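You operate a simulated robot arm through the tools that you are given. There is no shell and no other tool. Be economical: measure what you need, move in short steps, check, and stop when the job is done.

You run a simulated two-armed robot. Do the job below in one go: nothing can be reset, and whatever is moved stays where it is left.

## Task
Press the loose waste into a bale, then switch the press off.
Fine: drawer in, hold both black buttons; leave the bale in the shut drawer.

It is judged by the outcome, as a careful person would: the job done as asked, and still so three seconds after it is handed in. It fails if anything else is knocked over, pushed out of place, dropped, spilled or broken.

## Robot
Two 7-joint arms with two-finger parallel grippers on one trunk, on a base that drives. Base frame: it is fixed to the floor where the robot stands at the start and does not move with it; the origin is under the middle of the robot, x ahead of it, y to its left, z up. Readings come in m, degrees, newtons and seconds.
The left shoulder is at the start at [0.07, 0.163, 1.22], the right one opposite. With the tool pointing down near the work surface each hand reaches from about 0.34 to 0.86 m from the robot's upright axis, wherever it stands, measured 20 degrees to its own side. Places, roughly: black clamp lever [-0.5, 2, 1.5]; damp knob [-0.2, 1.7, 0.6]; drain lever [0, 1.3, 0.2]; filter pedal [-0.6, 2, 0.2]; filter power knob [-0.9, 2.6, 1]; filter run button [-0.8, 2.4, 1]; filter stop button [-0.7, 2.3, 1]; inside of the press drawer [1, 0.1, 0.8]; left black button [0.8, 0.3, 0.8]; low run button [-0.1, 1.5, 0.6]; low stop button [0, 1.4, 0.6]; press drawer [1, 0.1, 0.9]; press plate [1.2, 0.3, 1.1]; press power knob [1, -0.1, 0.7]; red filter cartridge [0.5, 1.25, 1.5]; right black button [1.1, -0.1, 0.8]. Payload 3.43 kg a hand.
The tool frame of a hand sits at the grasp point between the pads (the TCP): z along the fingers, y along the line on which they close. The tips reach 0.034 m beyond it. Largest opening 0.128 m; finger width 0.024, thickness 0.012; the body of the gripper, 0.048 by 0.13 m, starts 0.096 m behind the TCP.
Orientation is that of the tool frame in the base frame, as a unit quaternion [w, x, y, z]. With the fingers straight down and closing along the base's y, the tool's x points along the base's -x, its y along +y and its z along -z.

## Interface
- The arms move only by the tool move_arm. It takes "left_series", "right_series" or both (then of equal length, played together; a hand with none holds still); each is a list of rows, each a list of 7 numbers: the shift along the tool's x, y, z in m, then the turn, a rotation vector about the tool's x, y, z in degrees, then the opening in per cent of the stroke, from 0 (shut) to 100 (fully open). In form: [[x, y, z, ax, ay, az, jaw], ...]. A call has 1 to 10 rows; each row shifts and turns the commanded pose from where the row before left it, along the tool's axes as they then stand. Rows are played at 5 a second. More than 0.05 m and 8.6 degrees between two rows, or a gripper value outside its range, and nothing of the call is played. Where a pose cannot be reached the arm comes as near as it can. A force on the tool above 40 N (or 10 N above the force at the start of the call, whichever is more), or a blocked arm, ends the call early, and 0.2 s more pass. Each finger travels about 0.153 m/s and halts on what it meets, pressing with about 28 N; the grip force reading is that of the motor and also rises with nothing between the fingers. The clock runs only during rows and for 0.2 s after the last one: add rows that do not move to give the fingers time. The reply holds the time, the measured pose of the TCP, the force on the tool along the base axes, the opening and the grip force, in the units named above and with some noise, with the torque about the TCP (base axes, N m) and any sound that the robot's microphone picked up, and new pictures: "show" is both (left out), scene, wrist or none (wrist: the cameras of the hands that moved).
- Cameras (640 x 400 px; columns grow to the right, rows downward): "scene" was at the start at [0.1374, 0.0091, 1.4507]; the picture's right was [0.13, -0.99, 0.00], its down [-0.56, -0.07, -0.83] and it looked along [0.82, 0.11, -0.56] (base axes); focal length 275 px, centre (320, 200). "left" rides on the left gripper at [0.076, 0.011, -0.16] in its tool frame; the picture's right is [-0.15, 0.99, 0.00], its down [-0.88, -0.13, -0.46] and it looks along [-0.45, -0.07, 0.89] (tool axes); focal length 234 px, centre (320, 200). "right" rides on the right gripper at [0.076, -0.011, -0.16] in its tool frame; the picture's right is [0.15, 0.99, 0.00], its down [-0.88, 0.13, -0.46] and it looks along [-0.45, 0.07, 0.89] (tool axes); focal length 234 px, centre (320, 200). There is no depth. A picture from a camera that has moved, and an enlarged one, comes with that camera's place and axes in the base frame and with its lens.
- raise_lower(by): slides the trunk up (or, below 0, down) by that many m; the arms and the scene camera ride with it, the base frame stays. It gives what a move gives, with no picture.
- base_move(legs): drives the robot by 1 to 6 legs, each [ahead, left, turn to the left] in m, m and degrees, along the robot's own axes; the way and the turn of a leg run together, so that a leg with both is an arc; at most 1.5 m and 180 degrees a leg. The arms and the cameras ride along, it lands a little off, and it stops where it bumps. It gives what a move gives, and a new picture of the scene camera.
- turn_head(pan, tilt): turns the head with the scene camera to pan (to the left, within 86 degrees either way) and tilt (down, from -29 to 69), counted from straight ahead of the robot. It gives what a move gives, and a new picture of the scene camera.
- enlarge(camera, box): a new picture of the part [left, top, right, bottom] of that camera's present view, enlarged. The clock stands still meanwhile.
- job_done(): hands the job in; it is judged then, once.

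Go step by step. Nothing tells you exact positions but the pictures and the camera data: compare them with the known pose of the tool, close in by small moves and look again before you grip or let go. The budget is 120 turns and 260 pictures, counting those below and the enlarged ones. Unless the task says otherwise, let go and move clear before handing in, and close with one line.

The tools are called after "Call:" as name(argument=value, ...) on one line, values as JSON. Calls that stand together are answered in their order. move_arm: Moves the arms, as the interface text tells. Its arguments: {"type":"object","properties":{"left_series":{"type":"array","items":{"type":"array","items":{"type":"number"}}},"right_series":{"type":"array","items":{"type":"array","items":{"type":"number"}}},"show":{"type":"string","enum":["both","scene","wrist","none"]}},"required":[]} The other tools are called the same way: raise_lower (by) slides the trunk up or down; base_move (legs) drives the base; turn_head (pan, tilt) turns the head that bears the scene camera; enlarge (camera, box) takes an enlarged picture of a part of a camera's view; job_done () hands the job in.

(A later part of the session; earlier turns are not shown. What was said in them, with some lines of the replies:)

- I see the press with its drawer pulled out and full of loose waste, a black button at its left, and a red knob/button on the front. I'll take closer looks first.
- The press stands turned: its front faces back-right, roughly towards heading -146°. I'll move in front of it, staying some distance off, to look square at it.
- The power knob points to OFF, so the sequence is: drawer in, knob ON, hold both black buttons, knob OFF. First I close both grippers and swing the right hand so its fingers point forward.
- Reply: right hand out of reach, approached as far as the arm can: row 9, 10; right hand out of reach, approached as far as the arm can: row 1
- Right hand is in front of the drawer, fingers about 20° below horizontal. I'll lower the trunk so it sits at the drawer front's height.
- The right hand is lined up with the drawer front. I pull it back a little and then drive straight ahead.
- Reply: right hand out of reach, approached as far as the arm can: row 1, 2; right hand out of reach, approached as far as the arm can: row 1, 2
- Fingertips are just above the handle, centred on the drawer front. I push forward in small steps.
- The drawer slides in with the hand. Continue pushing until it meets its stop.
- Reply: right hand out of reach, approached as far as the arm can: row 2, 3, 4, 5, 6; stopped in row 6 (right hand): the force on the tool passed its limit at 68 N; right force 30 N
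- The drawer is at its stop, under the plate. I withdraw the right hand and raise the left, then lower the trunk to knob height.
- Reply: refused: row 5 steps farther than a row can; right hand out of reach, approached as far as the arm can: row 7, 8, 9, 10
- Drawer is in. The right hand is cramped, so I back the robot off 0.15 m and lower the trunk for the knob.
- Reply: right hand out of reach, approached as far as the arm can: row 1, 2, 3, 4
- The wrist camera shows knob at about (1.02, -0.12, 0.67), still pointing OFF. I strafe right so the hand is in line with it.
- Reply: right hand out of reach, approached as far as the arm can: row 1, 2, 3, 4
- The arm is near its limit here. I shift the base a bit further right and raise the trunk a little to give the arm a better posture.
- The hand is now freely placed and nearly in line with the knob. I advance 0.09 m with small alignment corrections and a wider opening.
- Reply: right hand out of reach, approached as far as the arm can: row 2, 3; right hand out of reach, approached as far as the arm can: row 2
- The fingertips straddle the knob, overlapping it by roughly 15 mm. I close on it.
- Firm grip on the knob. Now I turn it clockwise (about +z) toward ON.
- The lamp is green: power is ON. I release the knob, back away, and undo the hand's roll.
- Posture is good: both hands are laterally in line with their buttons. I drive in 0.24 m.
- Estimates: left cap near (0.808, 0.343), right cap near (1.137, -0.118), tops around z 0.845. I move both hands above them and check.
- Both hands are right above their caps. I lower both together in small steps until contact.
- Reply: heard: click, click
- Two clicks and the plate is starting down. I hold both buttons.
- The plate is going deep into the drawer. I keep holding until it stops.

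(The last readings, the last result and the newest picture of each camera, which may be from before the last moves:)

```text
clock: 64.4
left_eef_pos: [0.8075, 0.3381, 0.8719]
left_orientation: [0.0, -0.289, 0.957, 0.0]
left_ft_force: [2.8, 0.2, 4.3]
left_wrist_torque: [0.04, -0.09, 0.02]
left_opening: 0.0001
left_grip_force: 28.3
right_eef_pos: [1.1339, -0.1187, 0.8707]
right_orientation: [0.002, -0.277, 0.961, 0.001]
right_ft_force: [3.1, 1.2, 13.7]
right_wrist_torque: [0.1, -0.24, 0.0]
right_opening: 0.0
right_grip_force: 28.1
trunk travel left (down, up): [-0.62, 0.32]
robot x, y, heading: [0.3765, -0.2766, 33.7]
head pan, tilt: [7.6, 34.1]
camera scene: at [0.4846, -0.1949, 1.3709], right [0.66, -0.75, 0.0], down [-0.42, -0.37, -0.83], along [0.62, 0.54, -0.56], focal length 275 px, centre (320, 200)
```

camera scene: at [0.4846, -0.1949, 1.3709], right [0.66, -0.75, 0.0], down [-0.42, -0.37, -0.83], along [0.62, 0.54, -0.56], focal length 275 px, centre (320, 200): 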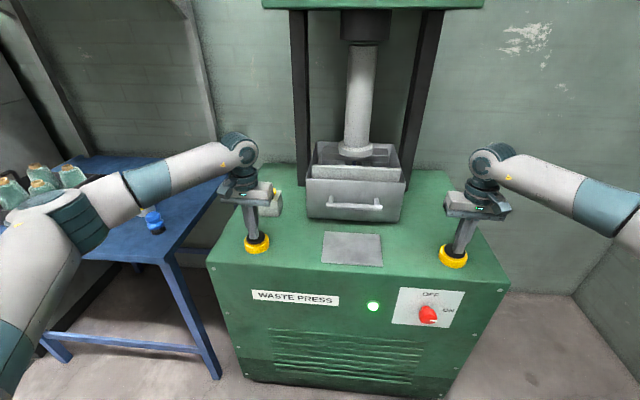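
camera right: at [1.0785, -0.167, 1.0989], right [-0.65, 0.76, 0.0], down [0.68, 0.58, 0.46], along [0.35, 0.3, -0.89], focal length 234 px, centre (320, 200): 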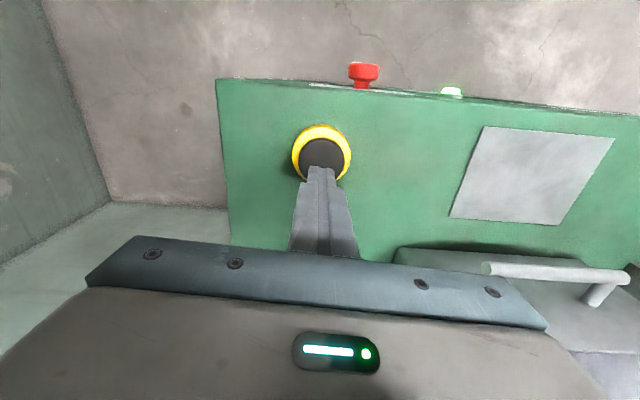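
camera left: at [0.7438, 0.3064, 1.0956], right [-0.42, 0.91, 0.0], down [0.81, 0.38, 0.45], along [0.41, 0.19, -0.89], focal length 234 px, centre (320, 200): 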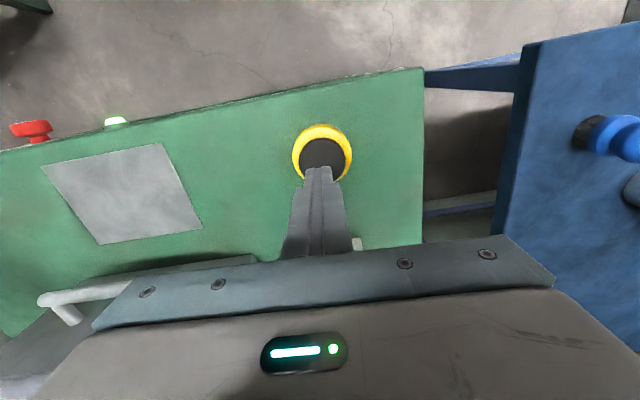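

The plate has stayed at the bottom for over 4 s; one more short hold, then I release both buttons together.

Call:
move_arm(right_series=[[0, 0, 0, 0, 0, 0, 0], [0, 0, 0, 0, 0, 0, 0], [0, 0, 0, 0, 0, 0, 0], [0, 0, 0, 0, 0, 0, 0], [0, 0, 0, 0, 0, 0, 0], [0, 0, 0, 0, 0, 0, 0], [0, 0, 0, 0, 0, 0, 0], [0, 0, 0, 0, 0, 0, 0], [0, 0, 0, 0, 0, 0, 0], [0, 0, 0, 0, 0, 0, 0]], left_series=[[0, 0, 0, 0, 0, 0, 0], [0, 0, 0, 0, 0, 0, 0], [0, 0, 0, 0, 0, 0, 0], [0, 0, 0, 0, 0, 0, 0], [0, 0, 0, 0, 0, 0, 0], [0, 0, 0, 0, 0, 0, 0], [0, 0, 0, 0, 0, 0, 0], [0, 0, 0, 0, 0, 0, 0], [0, 0, 0, 0, 0, 0, 0], [0, 0, 0, 0, 0, 0, 0]], show="none")

Call:
move_arm(right_series=[[0, 0, -0.03, 0, 0, 0, 0], [0, 0, -0.03, 0, 0, 0, 0], [0, 0, -0.03, 0, 0, 0, 0], [0, 0, -0.02, 0, 0, 0, 0], [0, 0, 0, 0, 0, 0, 0], [0, 0, 0, 0, 0, 0, 0], [0, 0, 0, 0, 0, 0, 0], [0, 0, 0, 0, 0, 0, 0]], left_series=[[0, 0, -0.03, 0, 0, 0, 0], [0, 0, -0.03, 0, 0, 0, 0], [0, 0, -0.03, 0, 0, 0, 0], [0, 0, -0.03, 0, 0, 0, 0], [0, 0, -0.03, 0, 0, 0, 0], [0, 0, -0.03, 0, 0, 0, 0], [0, 0, -0.03, 0, 0, 0, 0], [0, 0, 0, 0, 0, 0, 0]], show="scene")

Call:
enlarge(camera="scene", box=[270, 80, 450, 230])

```text
clock: 66.6
left_eef_pos: [0.8086, 0.3384, 0.8725]
left_orientation: [0.0, -0.288, 0.958, 0.0]
left_ft_force: [1.5, 0.0, 3.0]
left_wrist_torque: [0.03, -0.1, -0.06]
left_opening: 0.0
left_grip_force: 27.9
right_eef_pos: [1.1337, -0.1176, 0.8715]
right_orientation: [0.001, -0.276, 0.961, 0.002]
right_ft_force: [1.8, 1.2, 12.3]
right_wrist_torque: [0.11, -0.2, 0.01]
right_opening: 0.0
right_grip_force: 27.9
trunk travel left (down, up): [-0.62, 0.32]
robot x, y, heading: [0.374, -0.2792, 33.5]
head pan, tilt: [7.6, 34.1]
```

```text
clock: 68.4
left_eef_pos: [0.8094, 0.339, 1.0808]
left_orientation: [0.0, -0.288, 0.958, -0.001]
left_ft_force: [0.1, 0.4, 0.2]
left_wrist_torque: [-0.02, 0.0, 0.01]
left_opening: 0.0002
left_grip_force: 28.0
right_eef_pos: [1.1357, -0.1186, 0.979]
right_orientation: [0.001, -0.276, 0.961, 0.001]
right_ft_force: [-0.6, 0.2, -0.6]
right_wrist_torque: [-0.01, -0.01, -0.02]
right_opening: 0.0001
right_grip_force: 27.6
trunk travel left (down, up): [-0.62, 0.32]
robot x, y, heading: [0.3783, -0.2741, 33.5]
head pan, tilt: [7.6, 34.1]
camera scene: at [0.4863, -0.1939, 1.3706], right [0.66, -0.75, 0.0], down [-0.42, -0.37, -0.83], along [0.62, 0.54, -0.56], focal length 275 px, centre (320, 200)
```

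scene: 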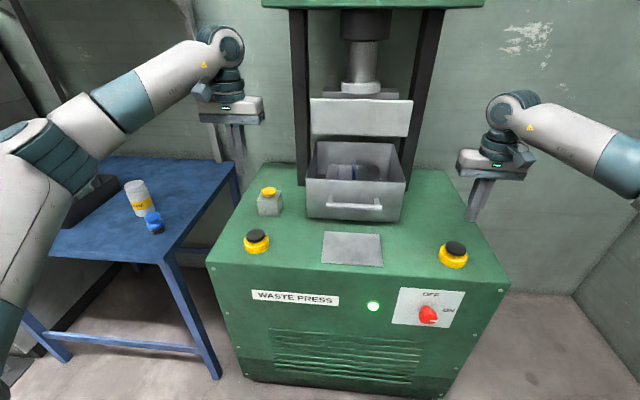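

```text
2.67 times, centred on (360, 155) of scene
camera zoom: at [0.4863, -0.1939, 1.3706], right [0.66, -0.75, 0.0], down [-0.42, -0.37, -0.83], along [0.62, 0.54, -0.56], focal length 732 px, centre (213, 320)
```

zoom: 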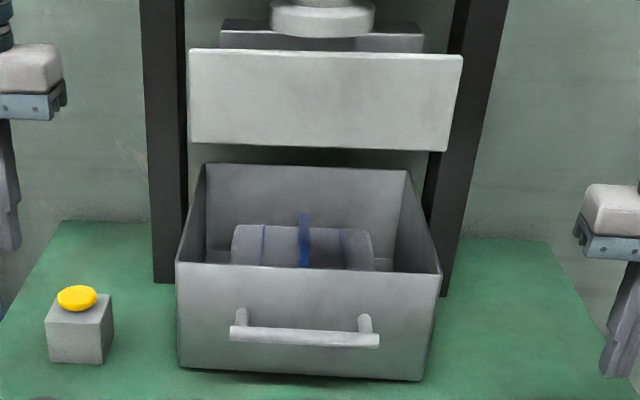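

The waste is now a strapped bale, the plate is back up and the drawer is shut. Next I back off and reorient the right hand for turning the knob OFF.

Call:
base_move(legs=[[-0.24, 0, 0]])

Call:
move_arm(right_series=[[0.04, 0, 0, 0, 0, 0, 0], [0.04, 0, 0, 0, 0, 0, 0], [0.04, 0, 0, 0, 0, 0, 0], [0, 0.03, 0, 0, -8.5, 0, 0], [0, 0.03, 0, 0, -8.5, 0, 0], [0, 0.03, 0, 0, -8.5, 0, 0], [0, 0.03, 0, 0, -8.5, 0, 0], [0, 0.03, 0, 0, -8.5, 0, 0], [0, 0.03, 0, 0, -8.5, 0, 0], [0, 0.03, 0, 0, -8.5, 0, 0]], show="none")

Call:
move_arm(right_series=[[0, 0.03, 0, 0, -8.5, 0, 0], [0, 0.03, 0, 0, -8.5, 0, 0], [0, 0.03, 0, 0, -8.5, 0, 0], [0, 0, 0, 0, -5, 0, 0]], show="scene")

```text
clock: 70.2
left_eef_pos: [0.6109, 0.2056, 1.0805]
left_orientation: [-0.001, -0.288, 0.958, 0.0]
left_ft_force: [0.3, -0.5, 0.1]
left_wrist_torque: [-0.04, -0.01, 0.05]
left_opening: 0.0
left_grip_force: 28.3
right_eef_pos: [0.9366, -0.2522, 0.9786]
right_orientation: [0.001, -0.277, 0.961, 0.002]
right_ft_force: [-0.6, -0.4, 0.1]
right_wrist_torque: [0.02, 0.0, 0.01]
right_opening: 0.0001
right_grip_force: 28.3
trunk travel left (down, up): [-0.62, 0.32]
robot x, y, heading: [0.178, -0.4139, 33.5]
head pan, tilt: [7.6, 34.1]
camera scene: at [0.2865, -0.3266, 1.3707], right [0.66, -0.75, 0.0], down [-0.42, -0.37, -0.83], along [0.62, 0.54, -0.56], focal length 275 px, centre (320, 200)
```

scene: 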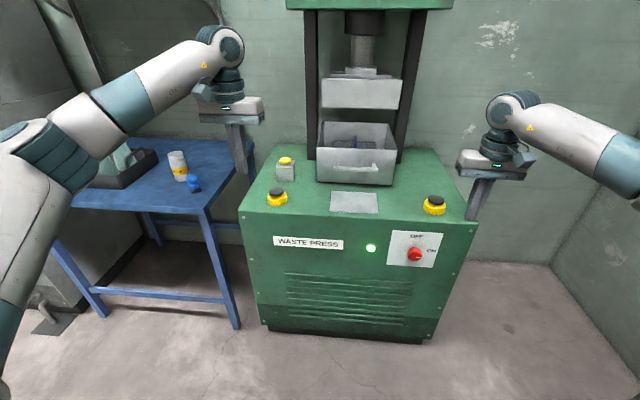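

```text
clock: 72.4
left_eef_pos: [0.609, 0.2075, 1.0799]
left_orientation: [0.0, -0.288, 0.958, -0.001]
left_ft_force: [-0.4, 0.2, -0.1]
left_wrist_torque: [-0.06, 0.0, -0.02]
left_opening: 0.0002
left_grip_force: 27.6
right_eef_pos: [0.7214, -0.1343, 0.9826]
right_orientation: [0.478, -0.24, 0.834, 0.138]
right_ft_force: [0.0, 0.3, -0.3]
right_wrist_torque: [-0.03, -0.01, -0.03]
right_opening: 0.0
right_grip_force: 27.8
trunk travel left (down, up): [-0.62, 0.32]
robot x, y, heading: [0.179, -0.408, 33.5]
head pan, tilt: [7.6, 34.1]
```

```text
clock: 73.4
left_eef_pos: [0.6086, 0.2055, 1.0814]
left_orientation: [0.0, -0.287, 0.958, -0.001]
left_ft_force: [-0.3, 0.3, 0.5]
left_wrist_torque: [-0.05, -0.03, 0.01]
left_opening: 0.0
left_grip_force: 28.1
right_eef_pos: [0.6755, -0.0612, 0.9801]
right_orientation: [0.681, -0.195, 0.678, 0.196]
right_ft_force: [0.0, -1.0, -0.9]
right_wrist_torque: [0.01, 0.03, -0.02]
right_opening: 0.0001
right_grip_force: 27.5
trunk travel left (down, up): [-0.62, 0.32]
robot x, y, heading: [0.1807, -0.405, 33.5]
head pan, tilt: [7.6, 34.1]
camera scene: at [0.2849, -0.326, 1.3708], right [0.66, -0.75, 0.0], down [-0.42, -0.37, -0.83], along [0.63, 0.54, -0.56], focal length 275 px, centre (320, 200)
```

scene: 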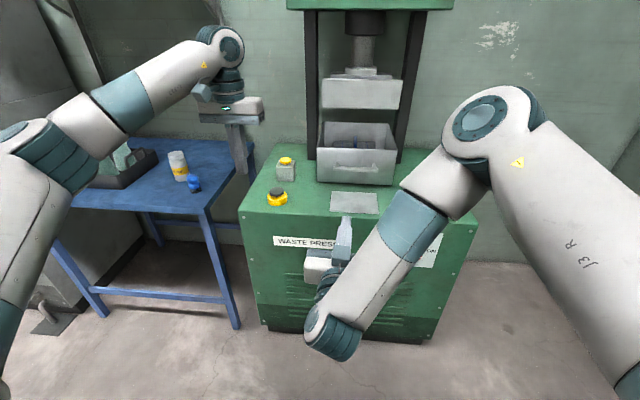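

Call:
move_arm(right_series=[[0, 0, 0, 0, 0, 8.5, 0], [0, 0, 0, 0, 0, 8.5, 0], [0, 0, 0, 0, 0, 8.5, 0], [0, 0, 0, 0, 0, 8.5, 0], [0, 0, 0, 0, 0, 8.5, 0], [0, 0, 0, 0, 0, 8.5, 0], [0, 0, 0, 0, 0, 8.5, 0], [0, 0, 0, 0, 0, 8.5, 0], [0, 0, 0, 0, 0, 8.5, 30], [0, 0, 0, 0, 0, 8.5, 62]], left_series=[[0, 0, -0.04, 0, 0, 0, 0], [0, 0, -0.04, 0, 0, 0, 0], [0, 0, -0.04, 0, 0, 0, 0], [0, 0, -0.04, 0, 0, 0, 0], [0, 0, -0.04, 0, 0, 0, 0], [0, 0, -0.04, 0, 0, 0, 0], [0, 0, 0, 0, 0, 0, 0], [0, 0, 0, 0, 0, 0, 0], [0, 0, 0, 0, 0, 0, 0], [0, 0, 0, 0, 0, 0, 0]], show="none")

Call:
raise_lower(by=-0.3)

Call:
base_move(legs=[[0, -0.258, 0], [0.13, 0, 0]])

Call:
move_arm(right_series=[[0, 0, 0, 0, 0, 4, 62], [0, 0, 0, 0, 0, 0, 62]], show="wrist")

```text
clock: 75.6
left_eef_pos: [0.6095, 0.2062, 1.319]
left_orientation: [-0.001, -0.288, 0.958, 0.0]
left_ft_force: [0.2, -0.3, 0.2]
left_wrist_torque: [-0.05, 0.03, 0.01]
left_opening: 0.0002
left_grip_force: 28.0
right_eef_pos: [0.6742, -0.0611, 0.9785]
right_orientation: [0.368, 0.316, 0.632, 0.605]
right_ft_force: [0.9, -0.3, 0.0]
right_wrist_torque: [0.0, 0.02, 0.0]
right_opening: 0.0794
right_grip_force: 0.0
trunk travel left (down, up): [-0.62, 0.32]
robot x, y, heading: [0.1829, -0.4057, 33.5]
head pan, tilt: [7.6, 34.1]
```

```text
clock: 78.6
left_eef_pos: [0.6097, 0.2054, 1.0195]
left_orientation: [0.0, -0.288, 0.958, -0.001]
left_ft_force: [0.4, 0.3, 0.5]
left_wrist_torque: [0.0, 0.0, 0.03]
left_opening: 0.0001
left_grip_force: 28.1
right_eef_pos: [0.675, -0.0615, 0.6809]
right_orientation: [0.368, 0.316, 0.632, 0.604]
right_ft_force: [-0.2, -0.4, -0.4]
right_wrist_torque: [0.02, -0.02, 0.0]
right_opening: 0.0794
right_grip_force: 0.1
trunk travel left (down, up): [-0.32, 0.62]
robot x, y, heading: [0.1762, -0.4107, 33.4]
head pan, tilt: [7.6, 34.1]
```

```text
clock: 81.3
left_eef_pos: [0.8619, 0.065, 1.0169]
left_orientation: [-0.001, -0.288, 0.958, -0.001]
left_ft_force: [0.2, 0.8, -0.4]
left_wrist_torque: [-0.03, 0.03, -0.01]
left_opening: 0.0
left_grip_force: 27.9
right_eef_pos: [0.9262, -0.203, 0.6801]
right_orientation: [0.369, 0.316, 0.632, 0.603]
right_ft_force: [-0.1, 0.0, 0.8]
right_wrist_torque: [0.04, -0.01, 0.02]
right_opening: 0.0795
right_grip_force: 0.1
trunk travel left (down, up): [-0.32, 0.62]
robot x, y, heading: [0.4301, -0.5512, 33.2]
head pan, tilt: [7.6, 34.1]
camera scene: at [0.5378, -0.4682, 1.0705], right [0.66, -0.76, 0.0], down [-0.42, -0.37, -0.83], along [0.62, 0.54, -0.56], focal length 275 px, centre (320, 200)
```

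scene: 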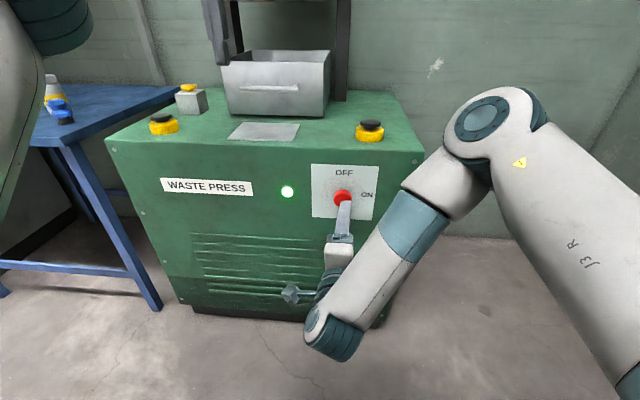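

```text
clock: 81.9
left_eef_pos: [0.8609, 0.0637, 1.0195]
left_orientation: [-0.001, -0.287, 0.958, -0.001]
left_ft_force: [-0.6, -0.8, -0.3]
left_wrist_torque: [-0.05, 0.03, -0.02]
left_opening: 0.0
left_grip_force: 28.3
right_eef_pos: [0.9257, -0.2048, 0.6805]
right_orientation: [0.348, 0.337, 0.621, 0.616]
right_ft_force: [0.3, 0.7, 0.1]
right_wrist_torque: [0.04, -0.01, 0.0]
right_opening: 0.0796
right_grip_force: 0.0
trunk travel left (down, up): [-0.32, 0.62]
robot x, y, heading: [0.4285, -0.5528, 33.4]
head pan, tilt: [7.6, 34.1]
camera right: at [0.7483, -0.2244, 0.6677], right [-0.09, 0.14, 0.99], down [0.08, -0.99, 0.14], along [0.99, 0.09, 0.08], focal length 234 px, centre (320, 200)
```

right: 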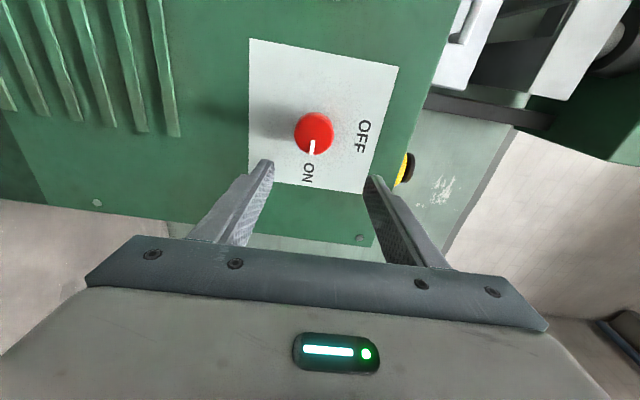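

Call:
move_arm(right_series=[[0.01, -0.006, 0.02, 0, 0, 0, 62], [0.01, -0.005, 0.02, 0, 0, 0, 62], [0, 0, 0.02, 0, 0, 0, 62]], show="wrist")

```text
clock: 82.7
left_eef_pos: [0.861, 0.0634, 1.0199]
left_orientation: [-0.001, -0.287, 0.958, 0.0]
left_ft_force: [0.4, -0.2, -0.3]
left_wrist_torque: [-0.01, 0.0, 0.01]
left_opening: 0.0002
left_grip_force: 28.2
right_eef_pos: [0.9655, -0.1544, 0.6686]
right_orientation: [0.348, 0.337, 0.621, 0.616]
right_ft_force: [0.0, 0.3, 0.5]
right_wrist_torque: [0.04, 0.0, 0.01]
right_opening: 0.0794
right_grip_force: 0.1
trunk travel left (down, up): [-0.32, 0.62]
robot x, y, heading: [0.4297, -0.5514, 33.7]
head pan, tilt: [7.6, 34.1]
camera right: at [0.7896, -0.1752, 0.6559], right [-0.09, 0.14, 0.99], down [0.08, -0.99, 0.14], along [0.99, 0.09, 0.08], focal length 234 px, centre (320, 200)
```

right: 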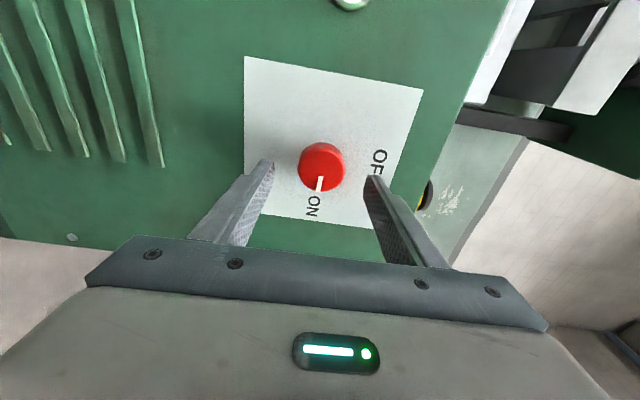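

Call:
move_arm(right_series=[[0, 0.001, 0.02, 0, 0, 0, 62], [0, 0, 0.018, 0, 0, 0, 62], [0, 0, 0.009, 0, 0, 0, 62], [0, 0, 0, 0, 0, 0, 30], [0, 0, 0, 0, 0, 0, 0], [0, 0, 0, 0, 0, 0, 0]], show="wrist")

```text
clock: 84.1
left_eef_pos: [0.8614, 0.063, 1.0194]
left_orientation: [0.0, -0.288, 0.958, 0.0]
left_ft_force: [0.1, 0.0, -0.7]
left_wrist_torque: [-0.01, 0.0, -0.03]
left_opening: 0.0002
left_grip_force: 28.0
right_eef_pos: [1.0068, -0.1308, 0.6697]
right_orientation: [0.348, 0.338, 0.62, 0.617]
right_ft_force: [1.7, 1.5, -0.6]
right_wrist_torque: [-0.05, 0.12, 0.13]
right_opening: 0.0477
right_grip_force: 44.6
trunk travel left (down, up): [-0.32, 0.62]
robot x, y, heading: [0.4275, -0.5506, 33.5]
head pan, tilt: [7.6, 34.1]
camera right: at [0.8291, -0.1507, 0.658], right [-0.09, 0.14, 0.99], down [0.08, -0.99, 0.14], along [0.99, 0.09, 0.08], focal length 234 px, centre (320, 200)
```

right: 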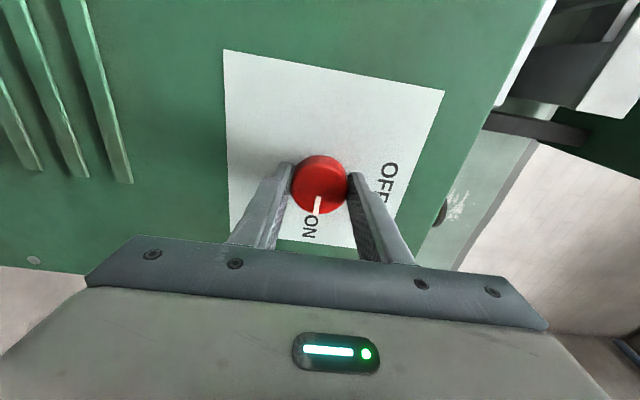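

Good grip again. I turn the knob counter-clockwise 90° to OFF.

Call:
move_arm(right_series=[[0, 0, 0, 0, 0, -8, 0], [0, 0, 0, 0, 0, -8, 0], [0, 0, 0, 0, 0, -8, 0], [0, 0, 0, 0, 0, -8, 0], [0, 0, 0, 0, 0, -8, 0], [0, 0, 0, 0, 0, -8, 0], [0, 0, 0, 0, 0, -8, 0], [0, 0, 0, 0, 0, -8, 0], [0, 0, 0, 0, 0, -8, 0], [0, 0, 0, 0, 0, -8, 0]], show="wrist")

Call:
move_arm(right_series=[[0, 0, 0, 0, 0, -8, 0], [0, 0, 0, 0, 0, -4, 0]])

```text
clock: 86.3
left_eef_pos: [0.863, 0.0635, 1.0184]
left_orientation: [-0.002, -0.288, 0.958, 0.001]
left_ft_force: [0.4, 0.0, -0.2]
left_wrist_torque: [-0.01, 0.0, 0.02]
left_opening: 0.0
left_grip_force: 28.0
right_eef_pos: [1.007, -0.1316, 0.668]
right_orientation: [0.663, -0.141, 0.693, 0.247]
right_ft_force: [6.1, -10.5, -9.4]
right_wrist_torque: [0.33, -0.45, -0.63]
right_opening: 0.0475
right_grip_force: 44.6
trunk travel left (down, up): [-0.32, 0.62]
robot x, y, heading: [0.429, -0.5543, 33.5]
head pan, tilt: [7.6, 34.1]
camera right: at [0.8695, -0.2153, 0.5924], right [-0.53, 0.85, 0.01], down [-0.38, -0.25, 0.89], along [0.76, 0.47, 0.46], focal length 234 px, centre (320, 200)
```

right: 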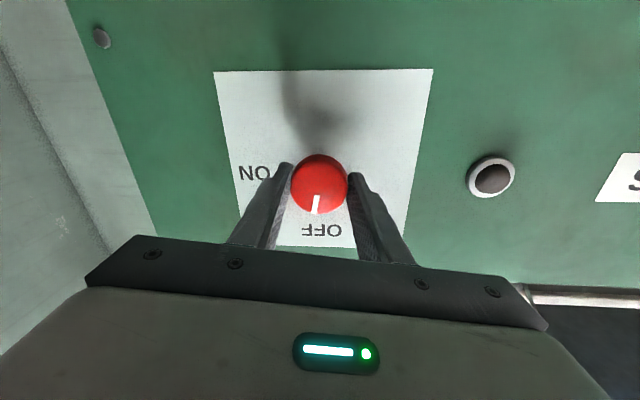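

```text
clock: 86.9
left_eef_pos: [0.8634, 0.0621, 1.0182]
left_orientation: [-0.002, -0.287, 0.958, 0.001]
left_ft_force: [-0.3, 0.0, -0.4]
left_wrist_torque: [0.02, 0.02, -0.01]
left_opening: 0.0002
left_grip_force: 28.7
right_eef_pos: [1.0064, -0.1314, 0.6679]
right_orientation: [0.685, -0.211, 0.675, 0.177]
right_ft_force: [11.2, -12.8, -8.3]
right_wrist_torque: [0.61, 0.7, -0.67]
right_opening: 0.0473
right_grip_force: 45.4
trunk travel left (down, up): [-0.32, 0.62]
robot x, y, heading: [0.4299, -0.5517, 33.4]
head pan, tilt: [7.6, 34.1]
camera scene: at [0.5386, -0.4696, 1.0706], right [0.66, -0.76, 0.0], down [-0.42, -0.37, -0.83], along [0.62, 0.54, -0.56], focal length 275 px, centre (320, 200)
camera right: at [0.8779, -0.2288, 0.5942], right [-0.52, 0.83, -0.2], down [-0.48, -0.09, 0.87], along [0.71, 0.55, 0.45], focal length 234 px, centre (320, 200)
```

scene: 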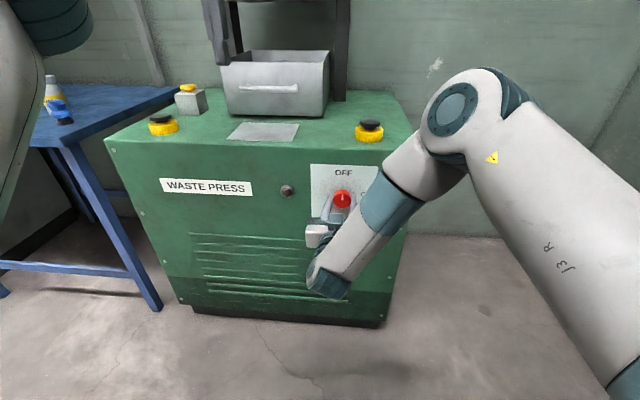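
right: 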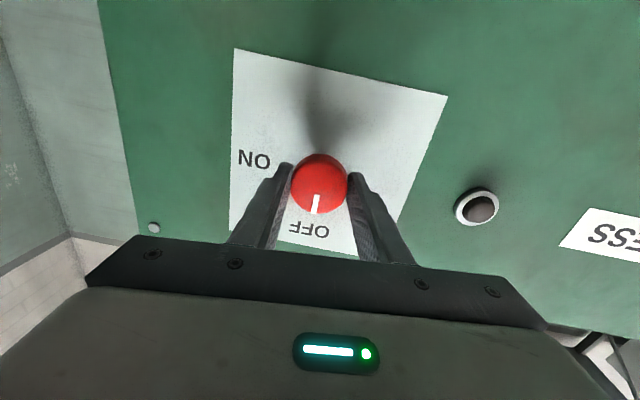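

The lamp is dark and the knob is back at OFF. I release, retreat straight back and drive clear.

Call:
move_arm(right_series=[[0, 0, 0, 0, 0, 0, 40], [0, 0, 0, 0, 0, 0, 65], [0, 0, -0.03, 0, 0, 0, 65], [0, 0, -0.04, 0, 0, 0, 65]], show="none")

Call:
base_move(legs=[[-0.2, 0, 0]])

Call:
raise_lower(by=0.3)

Call:
turn_head(pan=7, tilt=34)

Call:
enlarge(camera="scene", box=[210, 130, 430, 270])

```text
clock: 87.9
left_eef_pos: [0.8596, 0.063, 1.02]
left_orientation: [-0.001, -0.287, 0.958, 0.001]
left_ft_force: [0.5, 0.8, 1.4]
left_wrist_torque: [-0.01, 0.0, -0.03]
left_opening: 0.0
left_grip_force: 27.9
right_eef_pos: [0.9474, -0.1678, 0.6707]
right_orientation: [0.685, -0.212, 0.674, 0.178]
right_ft_force: [-0.3, -0.3, 0.0]
right_wrist_torque: [0.0, 0.01, -0.02]
right_opening: 0.0831
right_grip_force: 0.1
trunk travel left (down, up): [-0.32, 0.62]
robot x, y, heading: [0.4274, -0.5546, 33.2]
head pan, tilt: [7.6, 34.1]
```

```text
clock: 89.5
left_eef_pos: [0.6918, -0.0443, 1.0196]
left_orientation: [0.0, -0.289, 0.957, 0.0]
left_ft_force: [-0.5, 0.0, 0.4]
left_wrist_torque: [0.02, 0.0, 0.02]
left_opening: 0.0
left_grip_force: 28.3
right_eef_pos: [0.7807, -0.2766, 0.6711]
right_orientation: [0.685, -0.213, 0.673, 0.179]
right_ft_force: [-0.2, -0.6, 0.8]
right_wrist_torque: [-0.04, 0.03, 0.01]
right_opening: 0.0835
right_grip_force: 0.1
trunk travel left (down, up): [-0.32, 0.62]
robot x, y, heading: [0.269, -0.6608, 33.9]
head pan, tilt: [7.6, 34.1]
camera scene: at [0.3706, -0.5784, 1.0709], right [0.66, -0.75, 0.0], down [-0.42, -0.37, -0.83], along [0.62, 0.55, -0.56], focal length 275 px, centre (320, 200)
```

scene: 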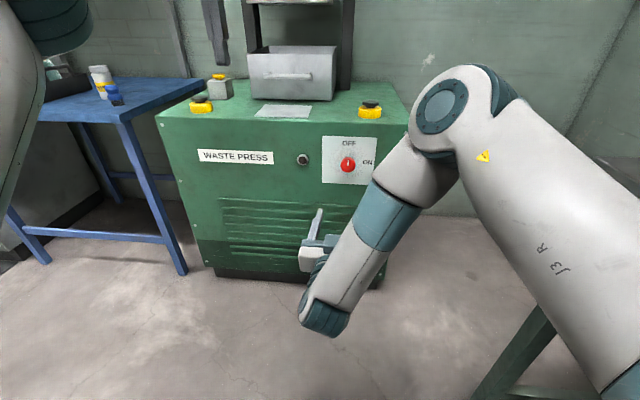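

```text
clock: 92.5
left_eef_pos: [0.6925, -0.043, 1.3187]
left_orientation: [-0.001, -0.29, 0.957, -0.001]
left_ft_force: [0.8, 0.4, 0.4]
left_wrist_torque: [-0.02, 0.01, -0.02]
left_opening: 0.0001
left_grip_force: 27.6
right_eef_pos: [0.7812, -0.2751, 0.9696]
right_orientation: [0.685, -0.213, 0.674, 0.179]
right_ft_force: [-0.3, -0.5, -0.2]
right_wrist_torque: [0.01, 0.02, 0.02]
right_opening: 0.083
right_grip_force: 0.1
trunk travel left (down, up): [-0.62, 0.32]
robot x, y, heading: [0.2631, -0.6628, 33.6]
head pan, tilt: [7.6, 34.1]
```

```text
clock: 93.1
left_eef_pos: [0.6934, -0.0441, 1.3195]
left_orientation: [-0.001, -0.289, 0.957, -0.001]
left_ft_force: [0.4, 0.2, -0.2]
left_wrist_torque: [-0.02, -0.03, -0.01]
left_opening: 0.0
left_grip_force: 27.9
right_eef_pos: [0.7814, -0.2758, 0.9699]
right_orientation: [0.685, -0.213, 0.674, 0.179]
right_ft_force: [0.2, 0.3, 0.4]
right_wrist_torque: [0.04, -0.01, -0.06]
right_opening: 0.0832
right_grip_force: 0.2
trunk travel left (down, up): [-0.62, 0.32]
robot x, y, heading: [0.2618, -0.6647, 33.9]
head pan, tilt: [7.0, 34.0]
camera scene: at [0.372, -0.5783, 1.3708], right [0.65, -0.76, 0.0], down [-0.42, -0.36, -0.83], along [0.63, 0.54, -0.56], focal length 275 px, centre (320, 200)
```

scene: 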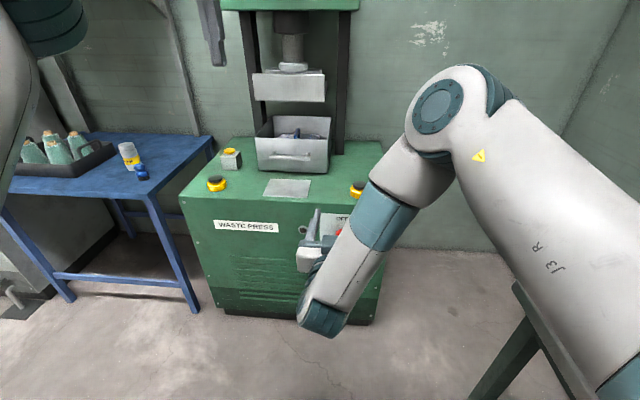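

```text
2.86 times, centred on (320, 200) of scene
camera zoom: at [0.372, -0.5783, 1.3708], right [0.65, -0.76, 0.0], down [-0.42, -0.36, -0.83], along [0.63, 0.54, -0.56], focal length 785 px, centre (320, 200)
```

zoom: 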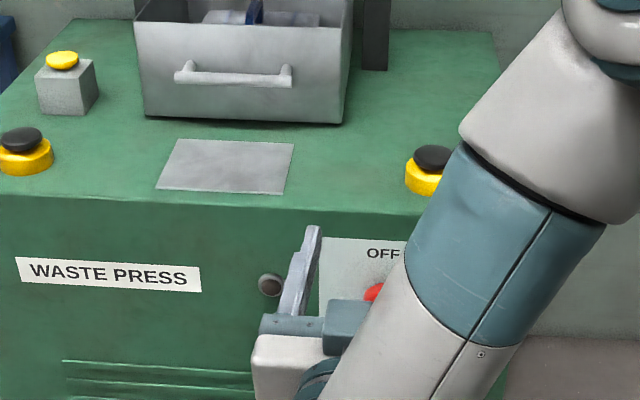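

The bale is in the shut drawer, the plate is up, the lamp is dark and the knob is at OFF. Both hands are clear, so I hand in.

Call:
job_done()

```text
The job is handed in.
```

The waste is pressed into a strapped bale in the shut drawer, and the press is switched off with the knob at OFF and its lamp dark.
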